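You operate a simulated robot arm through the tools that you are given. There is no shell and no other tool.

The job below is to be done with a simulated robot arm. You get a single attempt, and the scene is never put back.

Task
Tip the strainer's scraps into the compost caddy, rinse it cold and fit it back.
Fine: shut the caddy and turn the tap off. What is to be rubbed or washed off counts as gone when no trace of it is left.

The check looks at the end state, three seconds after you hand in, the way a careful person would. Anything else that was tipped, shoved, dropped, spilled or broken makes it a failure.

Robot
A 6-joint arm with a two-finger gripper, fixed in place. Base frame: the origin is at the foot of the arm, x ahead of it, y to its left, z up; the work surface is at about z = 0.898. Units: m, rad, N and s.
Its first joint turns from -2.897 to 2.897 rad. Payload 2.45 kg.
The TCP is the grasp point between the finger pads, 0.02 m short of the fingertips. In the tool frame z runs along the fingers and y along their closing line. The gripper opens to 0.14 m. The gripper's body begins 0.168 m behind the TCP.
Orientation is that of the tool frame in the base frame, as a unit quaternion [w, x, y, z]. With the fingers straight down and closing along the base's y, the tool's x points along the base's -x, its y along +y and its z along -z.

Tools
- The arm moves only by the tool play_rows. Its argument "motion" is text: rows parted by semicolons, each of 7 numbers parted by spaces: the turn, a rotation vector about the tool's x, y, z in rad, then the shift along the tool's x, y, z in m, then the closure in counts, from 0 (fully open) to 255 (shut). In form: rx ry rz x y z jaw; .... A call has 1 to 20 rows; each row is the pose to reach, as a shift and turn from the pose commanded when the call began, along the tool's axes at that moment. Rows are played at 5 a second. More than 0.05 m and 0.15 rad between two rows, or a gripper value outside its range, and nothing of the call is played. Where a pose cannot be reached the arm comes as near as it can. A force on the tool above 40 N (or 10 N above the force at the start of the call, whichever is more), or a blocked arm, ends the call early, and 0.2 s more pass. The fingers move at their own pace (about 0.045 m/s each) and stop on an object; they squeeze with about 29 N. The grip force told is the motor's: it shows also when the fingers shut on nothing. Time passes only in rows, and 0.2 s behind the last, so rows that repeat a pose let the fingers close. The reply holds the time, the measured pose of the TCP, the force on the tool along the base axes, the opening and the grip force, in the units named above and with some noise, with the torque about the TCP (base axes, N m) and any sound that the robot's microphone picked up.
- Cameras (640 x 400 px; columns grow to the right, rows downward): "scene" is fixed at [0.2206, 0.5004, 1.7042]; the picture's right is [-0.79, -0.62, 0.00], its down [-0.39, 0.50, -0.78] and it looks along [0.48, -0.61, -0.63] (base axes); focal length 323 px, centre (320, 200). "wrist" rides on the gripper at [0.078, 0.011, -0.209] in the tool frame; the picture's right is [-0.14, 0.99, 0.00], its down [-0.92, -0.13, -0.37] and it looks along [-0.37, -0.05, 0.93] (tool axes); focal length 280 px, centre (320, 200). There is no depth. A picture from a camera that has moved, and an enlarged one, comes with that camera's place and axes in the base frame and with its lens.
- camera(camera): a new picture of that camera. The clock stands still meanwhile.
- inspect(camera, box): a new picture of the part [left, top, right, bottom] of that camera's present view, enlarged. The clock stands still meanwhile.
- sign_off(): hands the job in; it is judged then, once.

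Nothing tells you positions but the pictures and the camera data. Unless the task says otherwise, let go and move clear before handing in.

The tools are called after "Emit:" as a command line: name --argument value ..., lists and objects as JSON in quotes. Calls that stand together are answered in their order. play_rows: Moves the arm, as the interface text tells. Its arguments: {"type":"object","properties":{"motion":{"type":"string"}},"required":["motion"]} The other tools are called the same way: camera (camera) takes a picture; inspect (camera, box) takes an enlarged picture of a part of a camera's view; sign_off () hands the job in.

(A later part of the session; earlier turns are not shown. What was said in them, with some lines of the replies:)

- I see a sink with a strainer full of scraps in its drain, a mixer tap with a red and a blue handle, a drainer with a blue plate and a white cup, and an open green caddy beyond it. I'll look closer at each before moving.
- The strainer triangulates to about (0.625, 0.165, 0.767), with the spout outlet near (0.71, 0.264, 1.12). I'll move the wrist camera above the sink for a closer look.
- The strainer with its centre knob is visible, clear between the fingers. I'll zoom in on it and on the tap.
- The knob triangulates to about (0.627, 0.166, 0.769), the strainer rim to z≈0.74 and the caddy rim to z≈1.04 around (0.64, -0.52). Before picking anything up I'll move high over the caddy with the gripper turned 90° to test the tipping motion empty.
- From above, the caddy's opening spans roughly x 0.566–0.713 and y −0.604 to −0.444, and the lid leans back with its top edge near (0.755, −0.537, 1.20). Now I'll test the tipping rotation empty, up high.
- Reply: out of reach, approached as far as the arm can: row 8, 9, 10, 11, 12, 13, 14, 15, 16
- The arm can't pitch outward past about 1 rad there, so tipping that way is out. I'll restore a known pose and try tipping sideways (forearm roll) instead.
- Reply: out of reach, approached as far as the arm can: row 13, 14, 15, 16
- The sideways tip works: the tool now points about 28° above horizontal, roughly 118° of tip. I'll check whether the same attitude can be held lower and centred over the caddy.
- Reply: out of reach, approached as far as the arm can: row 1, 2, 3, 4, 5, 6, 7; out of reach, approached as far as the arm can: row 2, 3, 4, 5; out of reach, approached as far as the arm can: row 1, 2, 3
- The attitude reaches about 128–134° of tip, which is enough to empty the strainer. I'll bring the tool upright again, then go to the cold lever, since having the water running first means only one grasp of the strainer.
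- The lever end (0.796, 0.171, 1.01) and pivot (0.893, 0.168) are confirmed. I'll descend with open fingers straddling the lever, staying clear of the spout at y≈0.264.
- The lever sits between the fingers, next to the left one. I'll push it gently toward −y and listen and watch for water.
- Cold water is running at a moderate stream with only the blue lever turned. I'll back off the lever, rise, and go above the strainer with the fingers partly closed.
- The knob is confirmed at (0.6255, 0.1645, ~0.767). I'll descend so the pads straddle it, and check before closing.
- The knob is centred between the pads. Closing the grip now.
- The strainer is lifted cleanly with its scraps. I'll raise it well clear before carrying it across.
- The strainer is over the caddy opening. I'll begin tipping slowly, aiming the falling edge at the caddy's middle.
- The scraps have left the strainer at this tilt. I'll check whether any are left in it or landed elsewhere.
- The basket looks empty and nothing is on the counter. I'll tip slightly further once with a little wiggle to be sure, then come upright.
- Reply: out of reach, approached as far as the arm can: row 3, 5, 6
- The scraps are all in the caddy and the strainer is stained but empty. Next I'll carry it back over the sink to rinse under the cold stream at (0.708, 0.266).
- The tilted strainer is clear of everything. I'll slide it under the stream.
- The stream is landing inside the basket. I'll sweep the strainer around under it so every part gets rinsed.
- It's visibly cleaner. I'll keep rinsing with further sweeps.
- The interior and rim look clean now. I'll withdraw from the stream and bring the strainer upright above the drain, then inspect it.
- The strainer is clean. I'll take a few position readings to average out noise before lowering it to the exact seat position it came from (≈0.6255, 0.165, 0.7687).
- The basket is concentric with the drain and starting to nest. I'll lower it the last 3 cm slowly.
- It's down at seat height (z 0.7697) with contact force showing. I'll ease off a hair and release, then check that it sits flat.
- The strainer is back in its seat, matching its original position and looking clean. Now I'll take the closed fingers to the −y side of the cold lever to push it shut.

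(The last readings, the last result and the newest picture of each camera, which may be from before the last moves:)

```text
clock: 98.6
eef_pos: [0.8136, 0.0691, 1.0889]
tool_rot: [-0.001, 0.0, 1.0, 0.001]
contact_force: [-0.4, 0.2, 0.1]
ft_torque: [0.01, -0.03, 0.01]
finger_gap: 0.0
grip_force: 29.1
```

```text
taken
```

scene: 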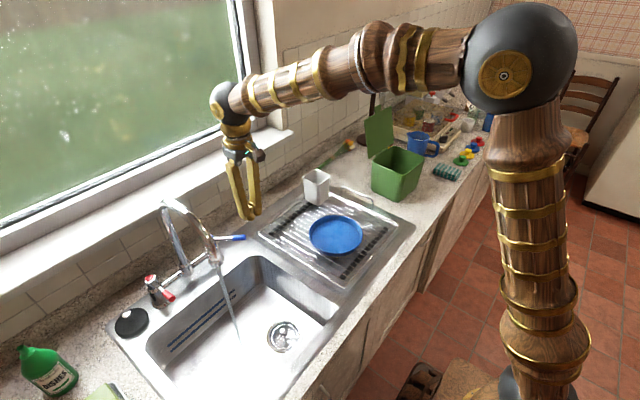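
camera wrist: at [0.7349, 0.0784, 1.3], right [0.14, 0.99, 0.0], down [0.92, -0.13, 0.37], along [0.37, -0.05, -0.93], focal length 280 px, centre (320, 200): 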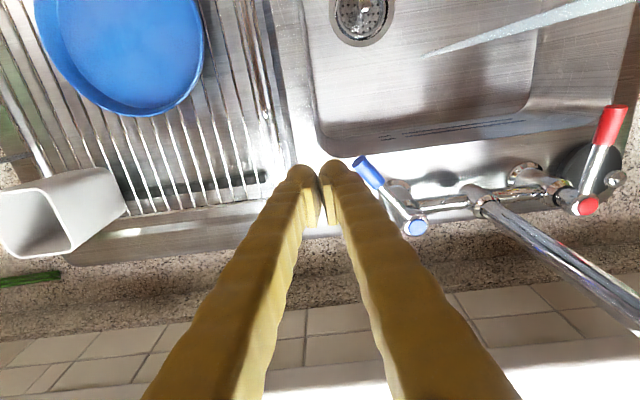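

The fingers are about 1.5 cm clear of the lever's −y side. I'll descend to lever height and then push it back toward +y.

Emit:
play_rows --motion "0 0 0 0 0 0.03 255; 0 0 0 0 0 0.06 255; 0 0 0 0 0 0.088 255; 0 0 0 0 0 0.088 255"

Emit:
play_rows --motion "0 0 0 0 0.012 0 255; 0 0 0 0 0.02 0 255; 0 0 0 0 0.028 0 255; 0 0 0 0 0.036 0 255; 0 0 0 0 0.044 0 255; 0 0 0 0 0.052 0 255; 0 0 0 0 0.06 0 255; 0 0 0 0 0.068 0 255; 0 0 0 0 0.074 0 255; 0 0 0 0 0.074 0 255"

Emit:
camera --camera "wrist"

Emit:
camera --camera "scene"

```text
clock: 99.6
eef_pos: [0.8121, 0.0683, 1.0013]
tool_rot: [0.0, -0.001, 1.0, 0.001]
contact_force: [0.2, 0.8, -0.5]
ft_torque: [-0.02, -0.03, 0.02]
finger_gap: 0.0
grip_force: 29.2
```

```text
clock: 101.6
eef_pos: [0.8126, 0.1363, 1.0028]
tool_rot: [0.0, 0.001, 1.0, -0.002]
contact_force: [-1.1, -17.0, 2.1]
ft_torque: [0.26, -0.02, 0.17]
finger_gap: 0.0001
grip_force: 29.4
stopped in row 9: the force on the tool passed its limit at 50 N (the readings are from after the stop); the commanded pose is now the measured one
```

```text
taken
camera wrist: at [0.7348, 0.1466, 1.2129], right [0.14, 0.99, 0.0], down [0.92, -0.13, 0.37], along [0.37, -0.05, -0.93], focal length 280 px, centre (320, 200)
```

wrist: 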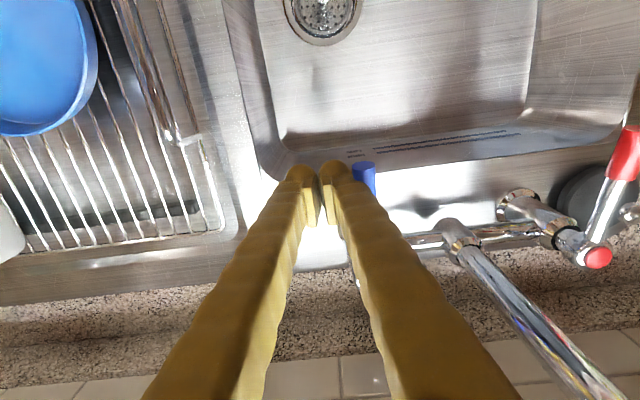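

```text
taken
```

scene: 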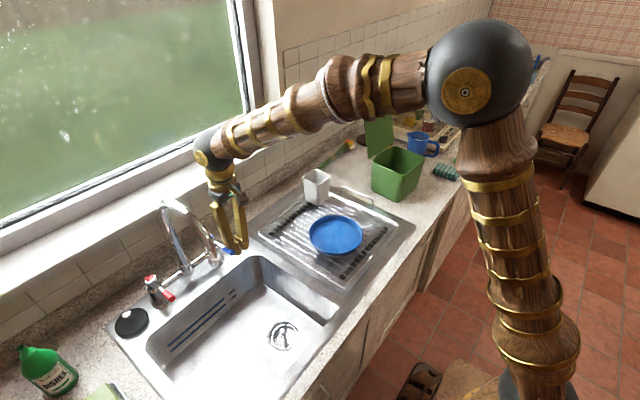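

The lever has reached its closed stop and the stream has ceased. I'll back off, rise, and check that the tap is fully off.

Emit:
play_rows --motion "0 0 0 0 -0.01 0 255; 0 0 0 0 -0.025 0 255; 0 0 0 0 -0.04 0 255; 0 0 0 0 -0.04 -0.04 255; 0 0 0 0 -0.04 -0.08 255; 0 0 0 0 -0.04 -0.12 255; 0 0 0 0 -0.04 -0.16 255; 0 0 0 0 -0.04 -0.2 255; 0 0 0 0 -0.04 -0.24 255; 0 0 0 0 -0.04 -0.28 255; 0 0 0 0 -0.04 -0.32 255; 0 0 0 0 -0.04 -0.36 255; 0 0 0 0 -0.04 -0.36 255"

Emit:
inspect --camera "scene" --box '[130, 190, 340, 370]'

Emit:
camera --camera "wrist"

```text
clock: 104.4
eef_pos: [0.8128, 0.0972, 1.3655]
tool_rot: [0.0, 0.0, 1.0, -0.001]
contact_force: [0.0, 0.0, -0.3]
ft_torque: [0.0, 0.01, 0.0]
finger_gap: 0.0
grip_force: 28.6
```

```text
2.22 times, centred on (235, 280) of scene
camera zoom: at [0.2206, 0.5004, 1.7042], right [-0.79, -0.62, 0.0], down [-0.39, 0.5, -0.78], along [0.48, -0.61, -0.63], focal length 718 px, centre (509, 22)
```

zoom: 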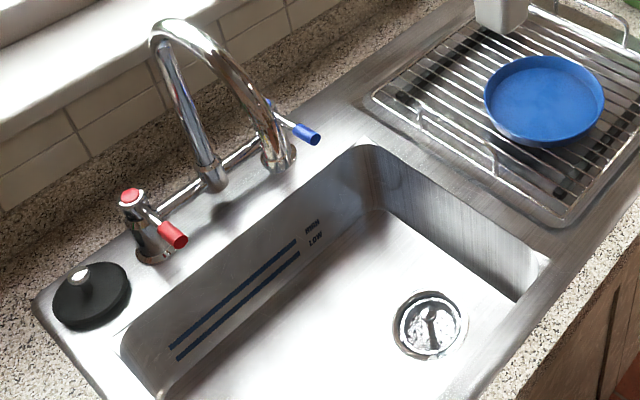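

```text
taken
camera wrist: at [0.735, 0.1089, 1.5751], right [0.14, 0.99, 0.0], down [0.92, -0.13, 0.37], along [0.37, -0.05, -0.93], focal length 280 px, centre (320, 200)
```

wrist: 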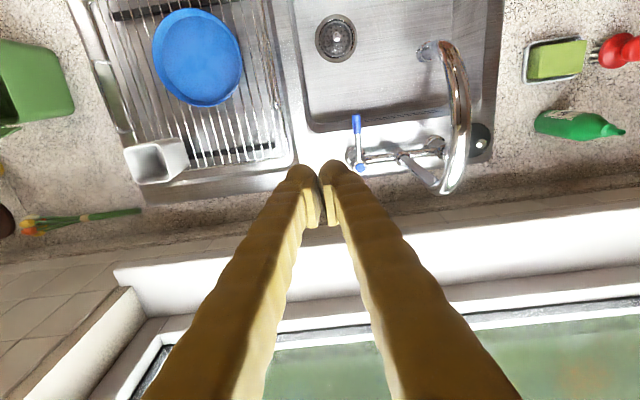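

The tap is off with the lever back in its original place. Let me look closely at the strainer once more before going to the caddy lid.

Emit:
inspect --camera "scene" --box '[255, 305, 315, 355]'

Emit:
inspect --camera "wrist" --box '[300, 5, 370, 65]'

Emit:
inspect --camera "scene" --box '[340, 90, 460, 210]'

```text
8.00 times, centred on (285, 330) of scene
camera zoom: at [0.2206, 0.5004, 1.7042], right [-0.79, -0.62, 0.0], down [-0.39, 0.5, -0.78], along [0.48, -0.61, -0.63], focal length 2586 px, centre (600, -840)
```

zoom: 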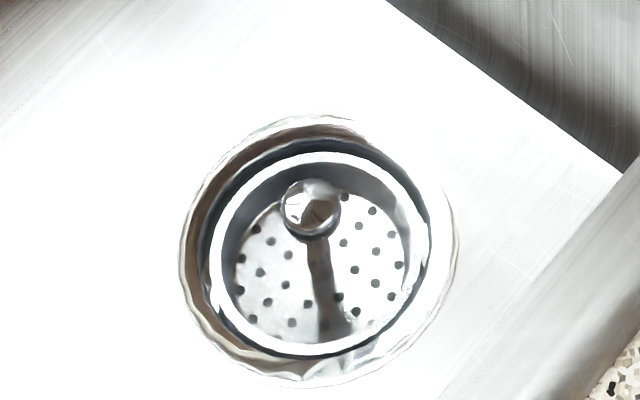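

```text
6.67 times, centred on (335, 35) of wrist
camera zoom: at [0.735, 0.1089, 1.5751], right [0.14, 0.99, 0.0], down [0.92, -0.13, 0.37], along [0.37, -0.05, -0.93], focal length 1869 px, centre (220, 1300)
```

zoom: 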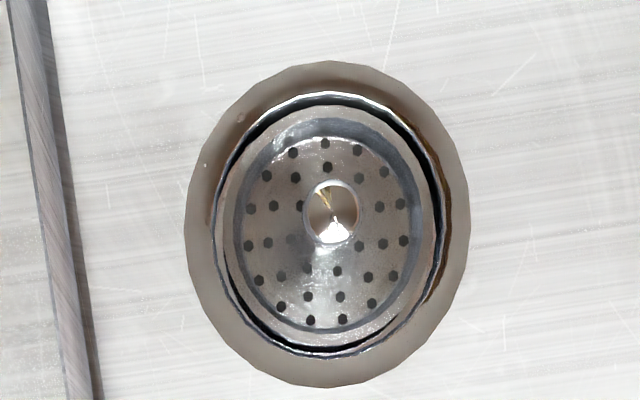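

```text
3.33 times, centred on (400, 150) of scene
camera zoom: at [0.2206, 0.5004, 1.7042], right [-0.79, -0.62, 0.0], down [-0.39, 0.5, -0.78], along [0.48, -0.61, -0.63], focal length 1077 px, centre (53, 367)
```

zoom: 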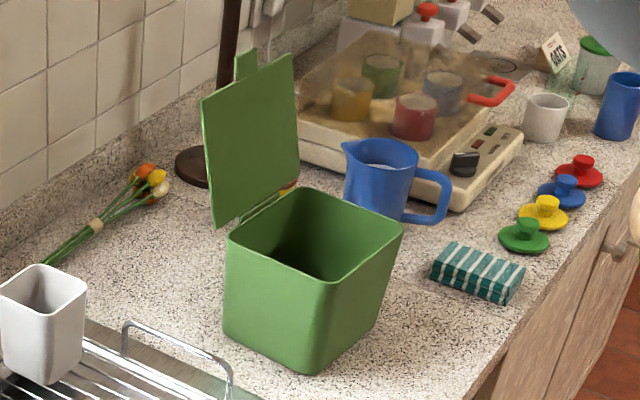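

The strainer is spotless and seated. Now for the caddy lid: I'll move above it with the fingers part-open, so they can straddle the lid's tab and push the lid over from behind.

Emit:
play_rows --motion "0 0 0.0082 0.009 -0.0369 -0.0032 109; 0 0 0.0165 0.018 -0.0738 -0.0065 109; 0 0 0.0247 0.027 -0.1106 -0.0097 109; 0 0 0.0329 0.036 -0.1475 -0.0129 109; 0 0 0.0412 0.045 -0.1844 -0.0162 109; 0 0 0.0494 0.054 -0.2213 -0.0194 109; 0 0 0.0576 0.063 -0.2582 -0.0226 109; 0 0 0.0659 0.072 -0.2951 -0.0259 109; 0 0 0.0741 0.081 -0.3319 -0.0291 109; 0 0 0.0824 0.09 -0.3688 -0.0324 109; 0 0 0.0906 0.099 -0.4057 -0.0356 109; 0 0 0.0988 0.108 -0.4426 -0.0388 109; 0 0 0.1071 0.117 -0.4795 -0.0421 109; 0 0 0.1153 0.126 -0.5164 -0.0453 109; 0 0 0.1235 0.135 -0.5532 -0.0485 109; 0 0 0.1318 0.144 -0.5901 -0.0518 109; 0 0 0.14 0.153 -0.627 -0.055 109; 0 0 0.14 0.153 -0.627 -0.055 109"

Emit:
camera --camera "wrist"

```text
clock: 108.2
eef_pos: [0.6589, -0.5291, 1.4187]
tool_rot: [0.0, 0.07, 0.998, -0.001]
contact_force: [-0.6, -0.1, -0.2]
ft_torque: [0.03, 0.0, 0.0]
finger_gap: 0.0803
grip_force: 0.1
```

```text
taken
camera wrist: at [0.5836, -0.5071, 1.6282], right [0.27, 0.96, 0.0], down [0.89, -0.25, 0.37], along [0.35, -0.1, -0.93], focal length 280 px, centre (320, 200)
```

wrist: 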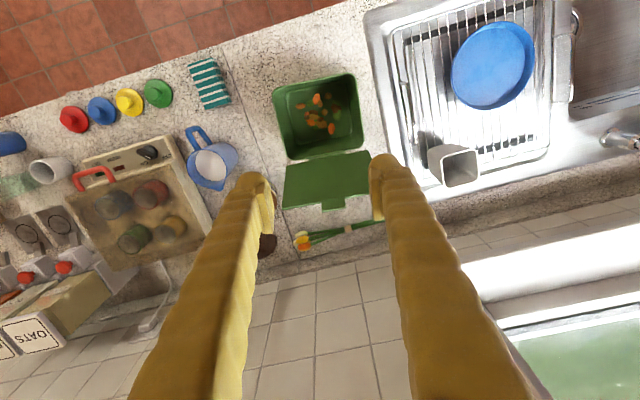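

The caddy's tab is near (0.757, −0.535, 1.225) and the lid edge is at z≈1.19. I'll tilt the tool outward about 34° and position it above, ready to slip the fingers behind the lid either side of the tab.

Emit:
play_rows --motion "0 -0.1 0 -0.0109 0.0014 0.0198 109; 0 -0.2 0 -0.0218 0.0029 0.0397 109; 0 -0.3 0 -0.0327 0.0043 0.0595 109; 0 -0.4 0 -0.0436 0.0058 0.0793 109; 0 -0.5 0 -0.0545 0.0072 0.0992 109; 0 -0.6 0 -0.0654 0.0087 0.119 109; 0 -0.6 0 -0.0654 0.0087 0.119 109"

Emit:
camera --camera "wrist"

Emit:
inspect --camera "scene" --box '[340, 50, 480, 210]'

```text
clock: 109.8
eef_pos: [0.726, -0.5307, 1.3011]
tool_rot: [0.296, 0.067, 0.953, -0.022]
contact_force: [0.5, -0.4, 1.1]
ft_torque: [0.01, -0.02, 0.01]
finger_gap: 0.0801
grip_force: 0.0
```

```text
taken
camera wrist: at [0.5471, -0.4943, 1.4295], right [0.25, 0.97, 0.08], down [0.53, -0.2, 0.83], along [0.81, -0.17, -0.56], focal length 280 px, centre (320, 200)
```

wrist: 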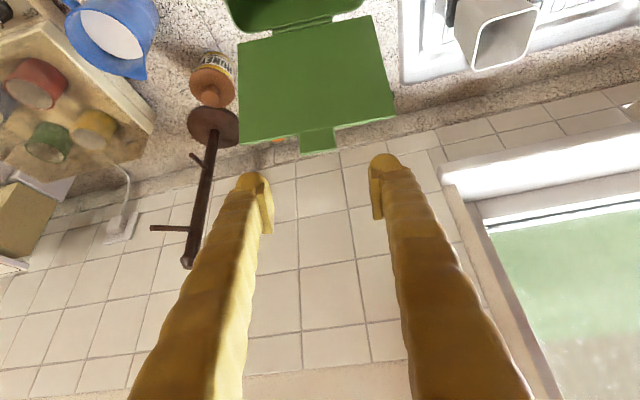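

```text
2.50 times, centred on (410, 130) of scene
camera zoom: at [0.2206, 0.5004, 1.7042], right [-0.79, -0.62, 0.0], down [-0.39, 0.5, -0.78], along [0.48, -0.61, -0.63], focal length 808 px, centre (95, 375)
```

zoom: 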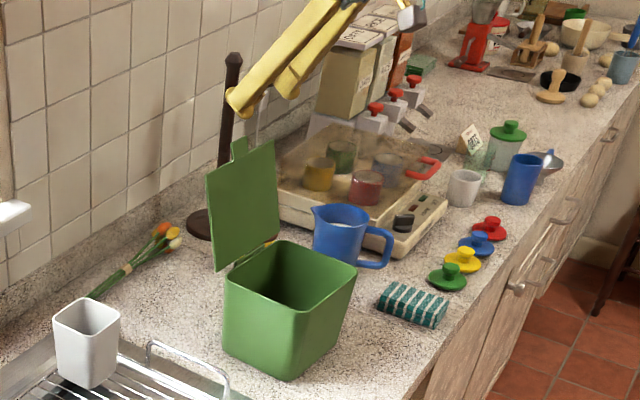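

The tab lines up centrally between the fingers. I'll slide along the finger direction to get the tips behind the lid.

Emit:
play_rows --motion "0 0 0 0 0 0.025 109; 0 0 0 0 0 0.05 109; 0 0 0 0 0 0.075 109; 0 0 0 0 0 0.1 109; 0 0 0 0 0 0.12 109; 0 0 0 0 0 0.12 109"

Emit:
camera --camera "wrist"

Emit:
inspect --camera "scene" --box '[340, 50, 480, 210]'

```text
clock: 111.2
eef_pos: [0.7924, -0.5395, 1.2012]
tool_rot: [0.295, 0.067, 0.953, -0.022]
contact_force: [0.9, -0.1, -0.4]
ft_torque: [0.02, 0.0, 0.0]
finger_gap: 0.0802
grip_force: 0.2
```

```text
taken
camera wrist: at [0.6143, -0.5035, 1.3303], right [0.25, 0.97, 0.08], down [0.53, -0.2, 0.82], along [0.81, -0.17, -0.56], focal length 280 px, centre (320, 200)
```

wrist: 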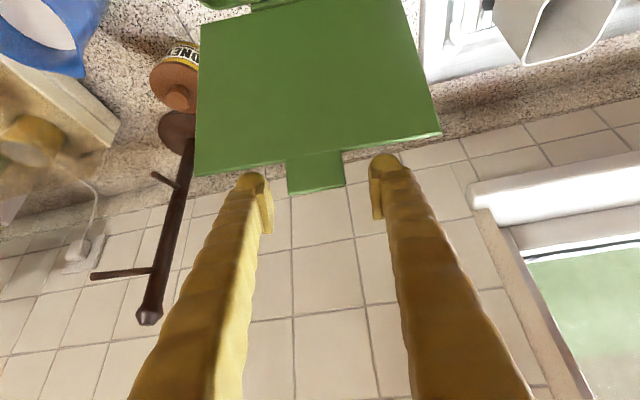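

```text
2.50 times, centred on (410, 130) of scene
camera zoom: at [0.2206, 0.5004, 1.7042], right [-0.79, -0.62, 0.0], down [-0.39, 0.5, -0.78], along [0.48, -0.61, -0.63], focal length 808 px, centre (95, 375)
```

zoom: 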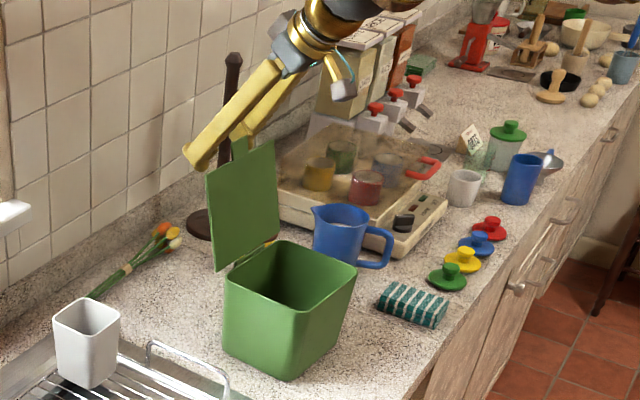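

The tips are just behind the lid edge, either side of the tab. I'll go a touch deeper and then draw the lid forward toward the front.

Emit:
play_rows --motion "0 0 0 0 0 0.015 109; 0 0 0 0.0124 0 0.0065 109; 0 0 0 0.0248 0 -0.002 109; 0 0 0 0.0371 0 -0.0104 109; 0 0 0 0.0495 0 -0.0189 109; 0 0 0 0.0578 0 -0.0246 109; 0 0 0 0.066 0 -0.0302 109; 0 0 0 0.0743 0 -0.0359 109; 0 0 0 0.0743 0 -0.0359 109"

Emit:
camera --camera "wrist"

Emit:
inspect --camera "scene" --box '[340, 50, 480, 210]'

```text
clock: 113.2
eef_pos: [0.7121, -0.5286, 1.1882]
tool_rot: [0.295, 0.066, 0.953, -0.021]
contact_force: [0.4, 0.0, -0.6]
ft_torque: [-0.05, 0.02, 0.01]
finger_gap: 0.0802
grip_force: 0.1
```

```text
taken
camera wrist: at [0.5329, -0.4915, 1.3181], right [0.25, 0.97, 0.08], down [0.53, -0.2, 0.82], along [0.81, -0.17, -0.56], focal length 280 px, centre (320, 200)
```

wrist: 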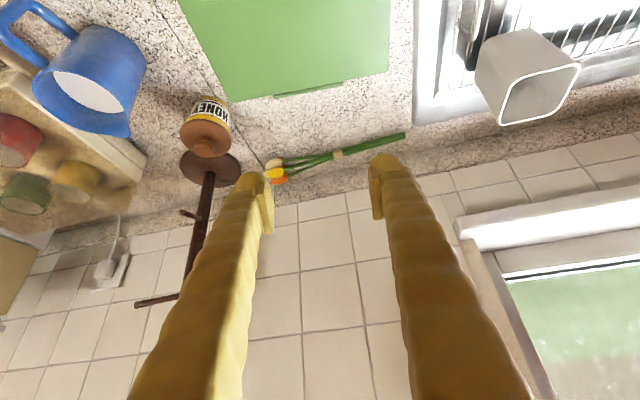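

```text
2.50 times, centred on (410, 130) of scene
camera zoom: at [0.2206, 0.5004, 1.7042], right [-0.79, -0.62, 0.0], down [-0.39, 0.5, -0.78], along [0.48, -0.61, -0.63], focal length 808 px, centre (95, 375)
```

zoom: 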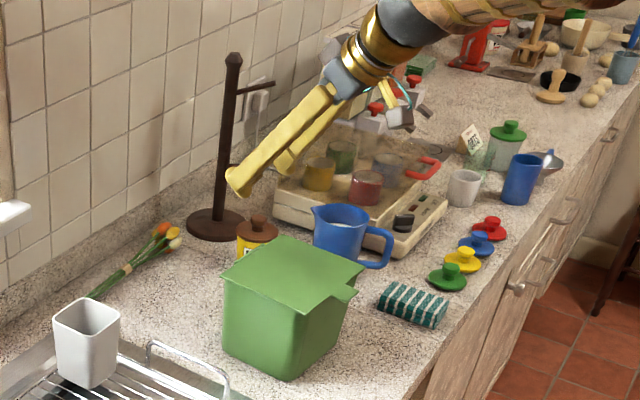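

The lid has swung over and shut. I'll raise the arm clear and check that it is fully closed.

Emit:
inspect --camera "scene" --box '[380, 135, 440, 205]'

Emit:
play_rows --motion "0 0 0 -0.0113 0 -0.0165 109; 0 0 0 -0.0226 0 -0.033 109; 0.0 0 0 -0.0339 0 -0.0495 109; 0 0 0 -0.0509 0 -0.0743 109; 0 0 0 -0.0678 0 -0.099 109; 0 0 0 -0.0848 0 -0.1238 109; 0 0 0 -0.0961 0 -0.1403 109; 0 0 0 -0.0961 0 -0.1403 109"

Emit:
camera --camera "wrist"

Emit:
camera --camera "scene"

```text
5.71 times, centred on (410, 170) of scene
camera zoom: at [0.2206, 0.5004, 1.7042], right [-0.79, -0.62, 0.0], down [-0.39, 0.5, -0.78], along [0.48, -0.61, -0.63], focal length 1847 px, centre (-194, 371)
```

zoom: 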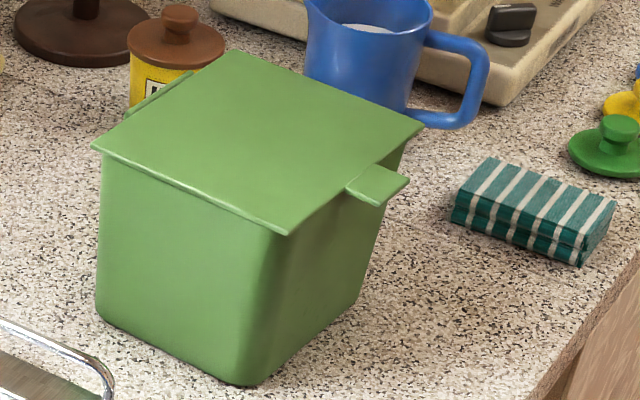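

```text
clock: 115.0
eef_pos: [0.7105, -0.5295, 1.3617]
tool_rot: [0.294, 0.066, 0.953, -0.022]
contact_force: [-0.1, -0.3, 0.0]
ft_torque: [0.01, 0.0, -0.01]
finger_gap: 0.08
grip_force: 0.0
```

```text
taken
camera wrist: at [0.5325, -0.4932, 1.4892], right [0.25, 0.97, 0.08], down [0.53, -0.2, 0.82], along [0.81, -0.17, -0.56], focal length 280 px, centre (320, 200)
```

wrist: 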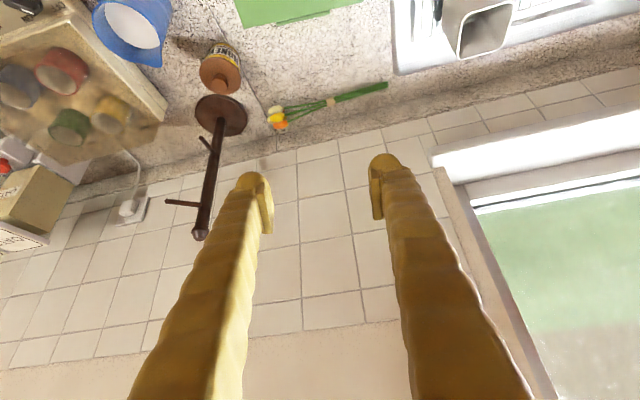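

```text
taken
```

scene: 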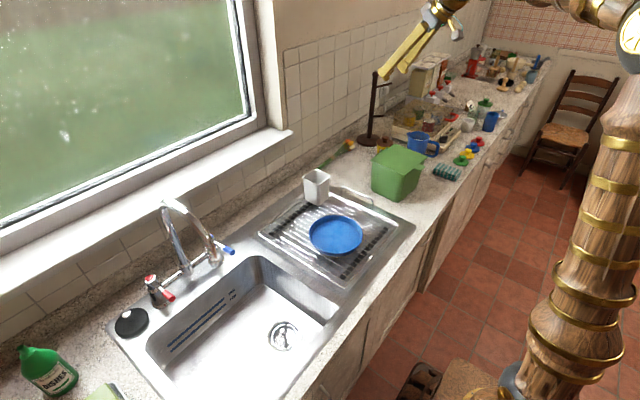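

The lid lies flat and shut and the caddy hasn't moved. I'll bring the arm upright and clear, then do a last check of everything.

Emit:
play_rows --motion "0 0.0667 0 0.0186 0.0252 -0.0213 109; 0 0.1333 0 0.0372 0.0505 -0.0427 109; 0 0.2 0 0.0558 0.0757 -0.064 109; 0 0.2667 0 0.0744 0.1009 -0.0854 109; 0 0.3333 0 0.093 0.1262 -0.1067 109; 0 0.4 0 0.1116 0.1514 -0.1281 109; 0 0.4667 0 0.1302 0.1766 -0.1494 109; 0 0.5333 0 0.1488 0.2019 -0.1708 109; 0 0.6 0 0.1674 0.2271 -0.1921 109; 0 0.6 0 0.1674 0.2271 -0.1921 109"

Emit:
camera --camera "wrist"

Emit:
inspect --camera "scene" --box '[100, 180, 340, 400]'

Emit:
inspect --camera "scene" --box '[290, 80, 490, 220]'

```text
clock: 117.2
eef_pos: [0.4994, -0.2694, 1.4218]
tool_rot: [0.0, 0.071, 0.997, -0.001]
contact_force: [-0.3, 0.6, 0.4]
ft_torque: [0.01, -0.03, 0.0]
finger_gap: 0.0802
grip_force: 0.1
```

```text
taken
camera wrist: at [0.4234, -0.2465, 1.6317], right [0.27, 0.96, 0.0], down [0.89, -0.25, 0.37], along [0.35, -0.1, -0.93], focal length 280 px, centre (320, 200)
```

wrist: 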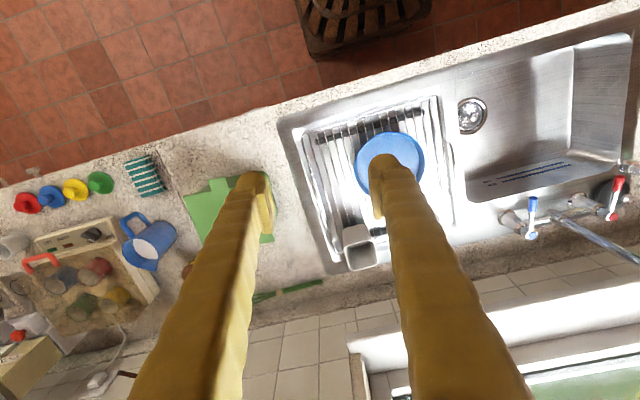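

```text
1.82 times, centred on (220, 290) of scene
camera zoom: at [0.2206, 0.5004, 1.7042], right [-0.79, -0.62, 0.0], down [-0.39, 0.5, -0.78], along [0.48, -0.61, -0.63], focal length 588 px, centre (502, 36)
```

zoom: 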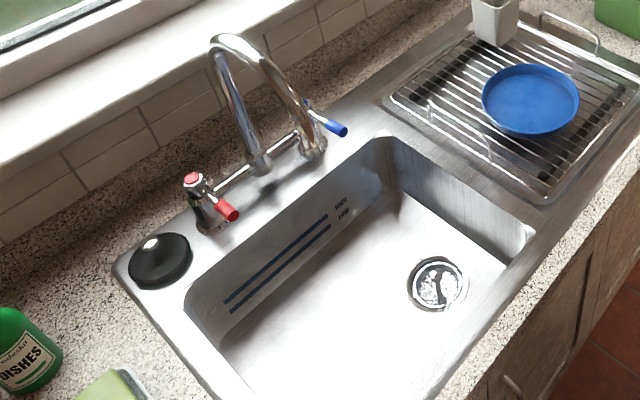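

```text
2.86 times, centred on (390, 150) of scene
camera zoom: at [0.2206, 0.5004, 1.7042], right [-0.79, -0.62, 0.0], down [-0.39, 0.5, -0.78], along [0.48, -0.61, -0.63], focal length 924 px, centre (120, 343)
```

zoom: 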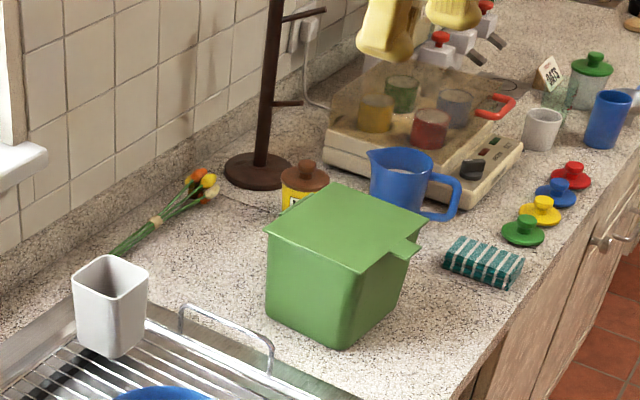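

Emit:
inspect --camera "wrist" --box '[445, 85, 500, 145]'

Emit:
inspect --camera "scene" --box '[260, 312, 308, 358]'

Emit:
inspect --camera "wrist" --box '[170, 160, 290, 260]'

```text
6.67 times, centred on (472, 115) of wrist
camera zoom: at [0.4234, -0.2465, 1.6317], right [0.27, 0.96, 0.0], down [0.89, -0.25, 0.37], along [0.35, -0.1, -0.93], focal length 1869 px, centre (-697, 767)
```

zoom: 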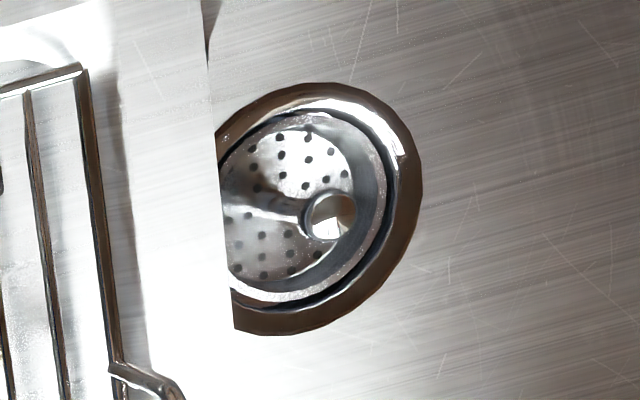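

```text
8.70 times, centred on (284, 335) of scene
camera zoom: at [0.2206, 0.5004, 1.7042], right [-0.79, -0.62, 0.0], down [-0.39, 0.5, -0.78], along [0.48, -0.61, -0.63], focal length 2811 px, centre (633, -974)
```

zoom: 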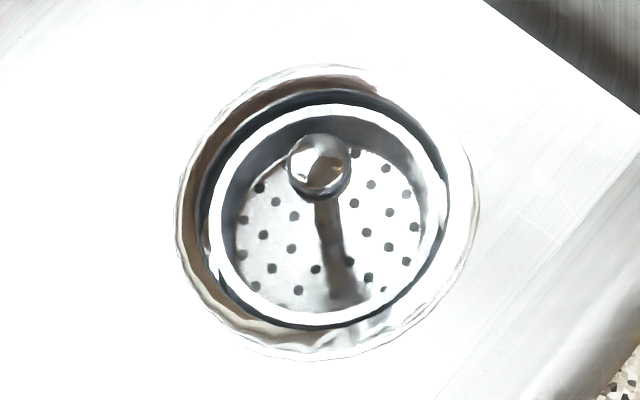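

```text
4.00 times, centred on (230, 210) of wrist
camera zoom: at [0.4234, -0.2465, 1.6317], right [0.27, 0.96, 0.0], down [0.89, -0.25, 0.37], along [0.35, -0.1, -0.93], focal length 1122 px, centre (680, 160)
```

zoom: 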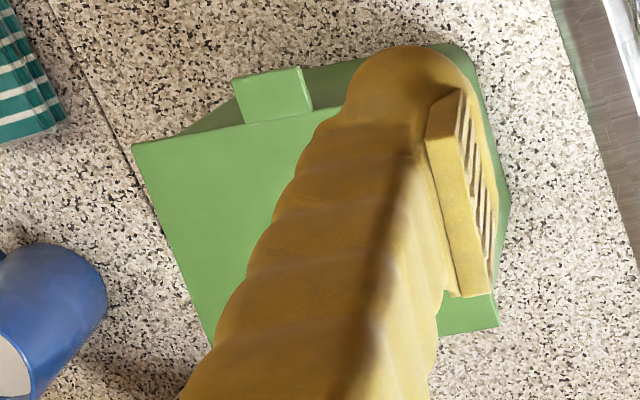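

The strainer is clean, empty and concentric in its drain. The tap is off with both levers as they were, the caddy is shut with the scraps inside, nothing else has moved, and the arm is clear. Handing in.

Emit:
sign_off

```text
The job is handed in.
```

The job is handed in, and as far as I could see from both cameras, everything you asked for is done.

- **Scraps:** they all went into the compost caddy. I saw them in it from above, with none on the counter.
- **Strainer:** I rinsed it under cold water only until no stain showed on the inside or rim. I couldn't see the underside properly. It is back in the drain, in the same place as before.
- **Tap:** the cold lever is back at its closed stop and no water is running. I never touched the hot lever.
- **Caddy:** the lid is shut and flat, and the caddy has not shifted.

Nothing else looks moved or spilled compared with the start. The arm let go and is parked clear of the sink and counter.
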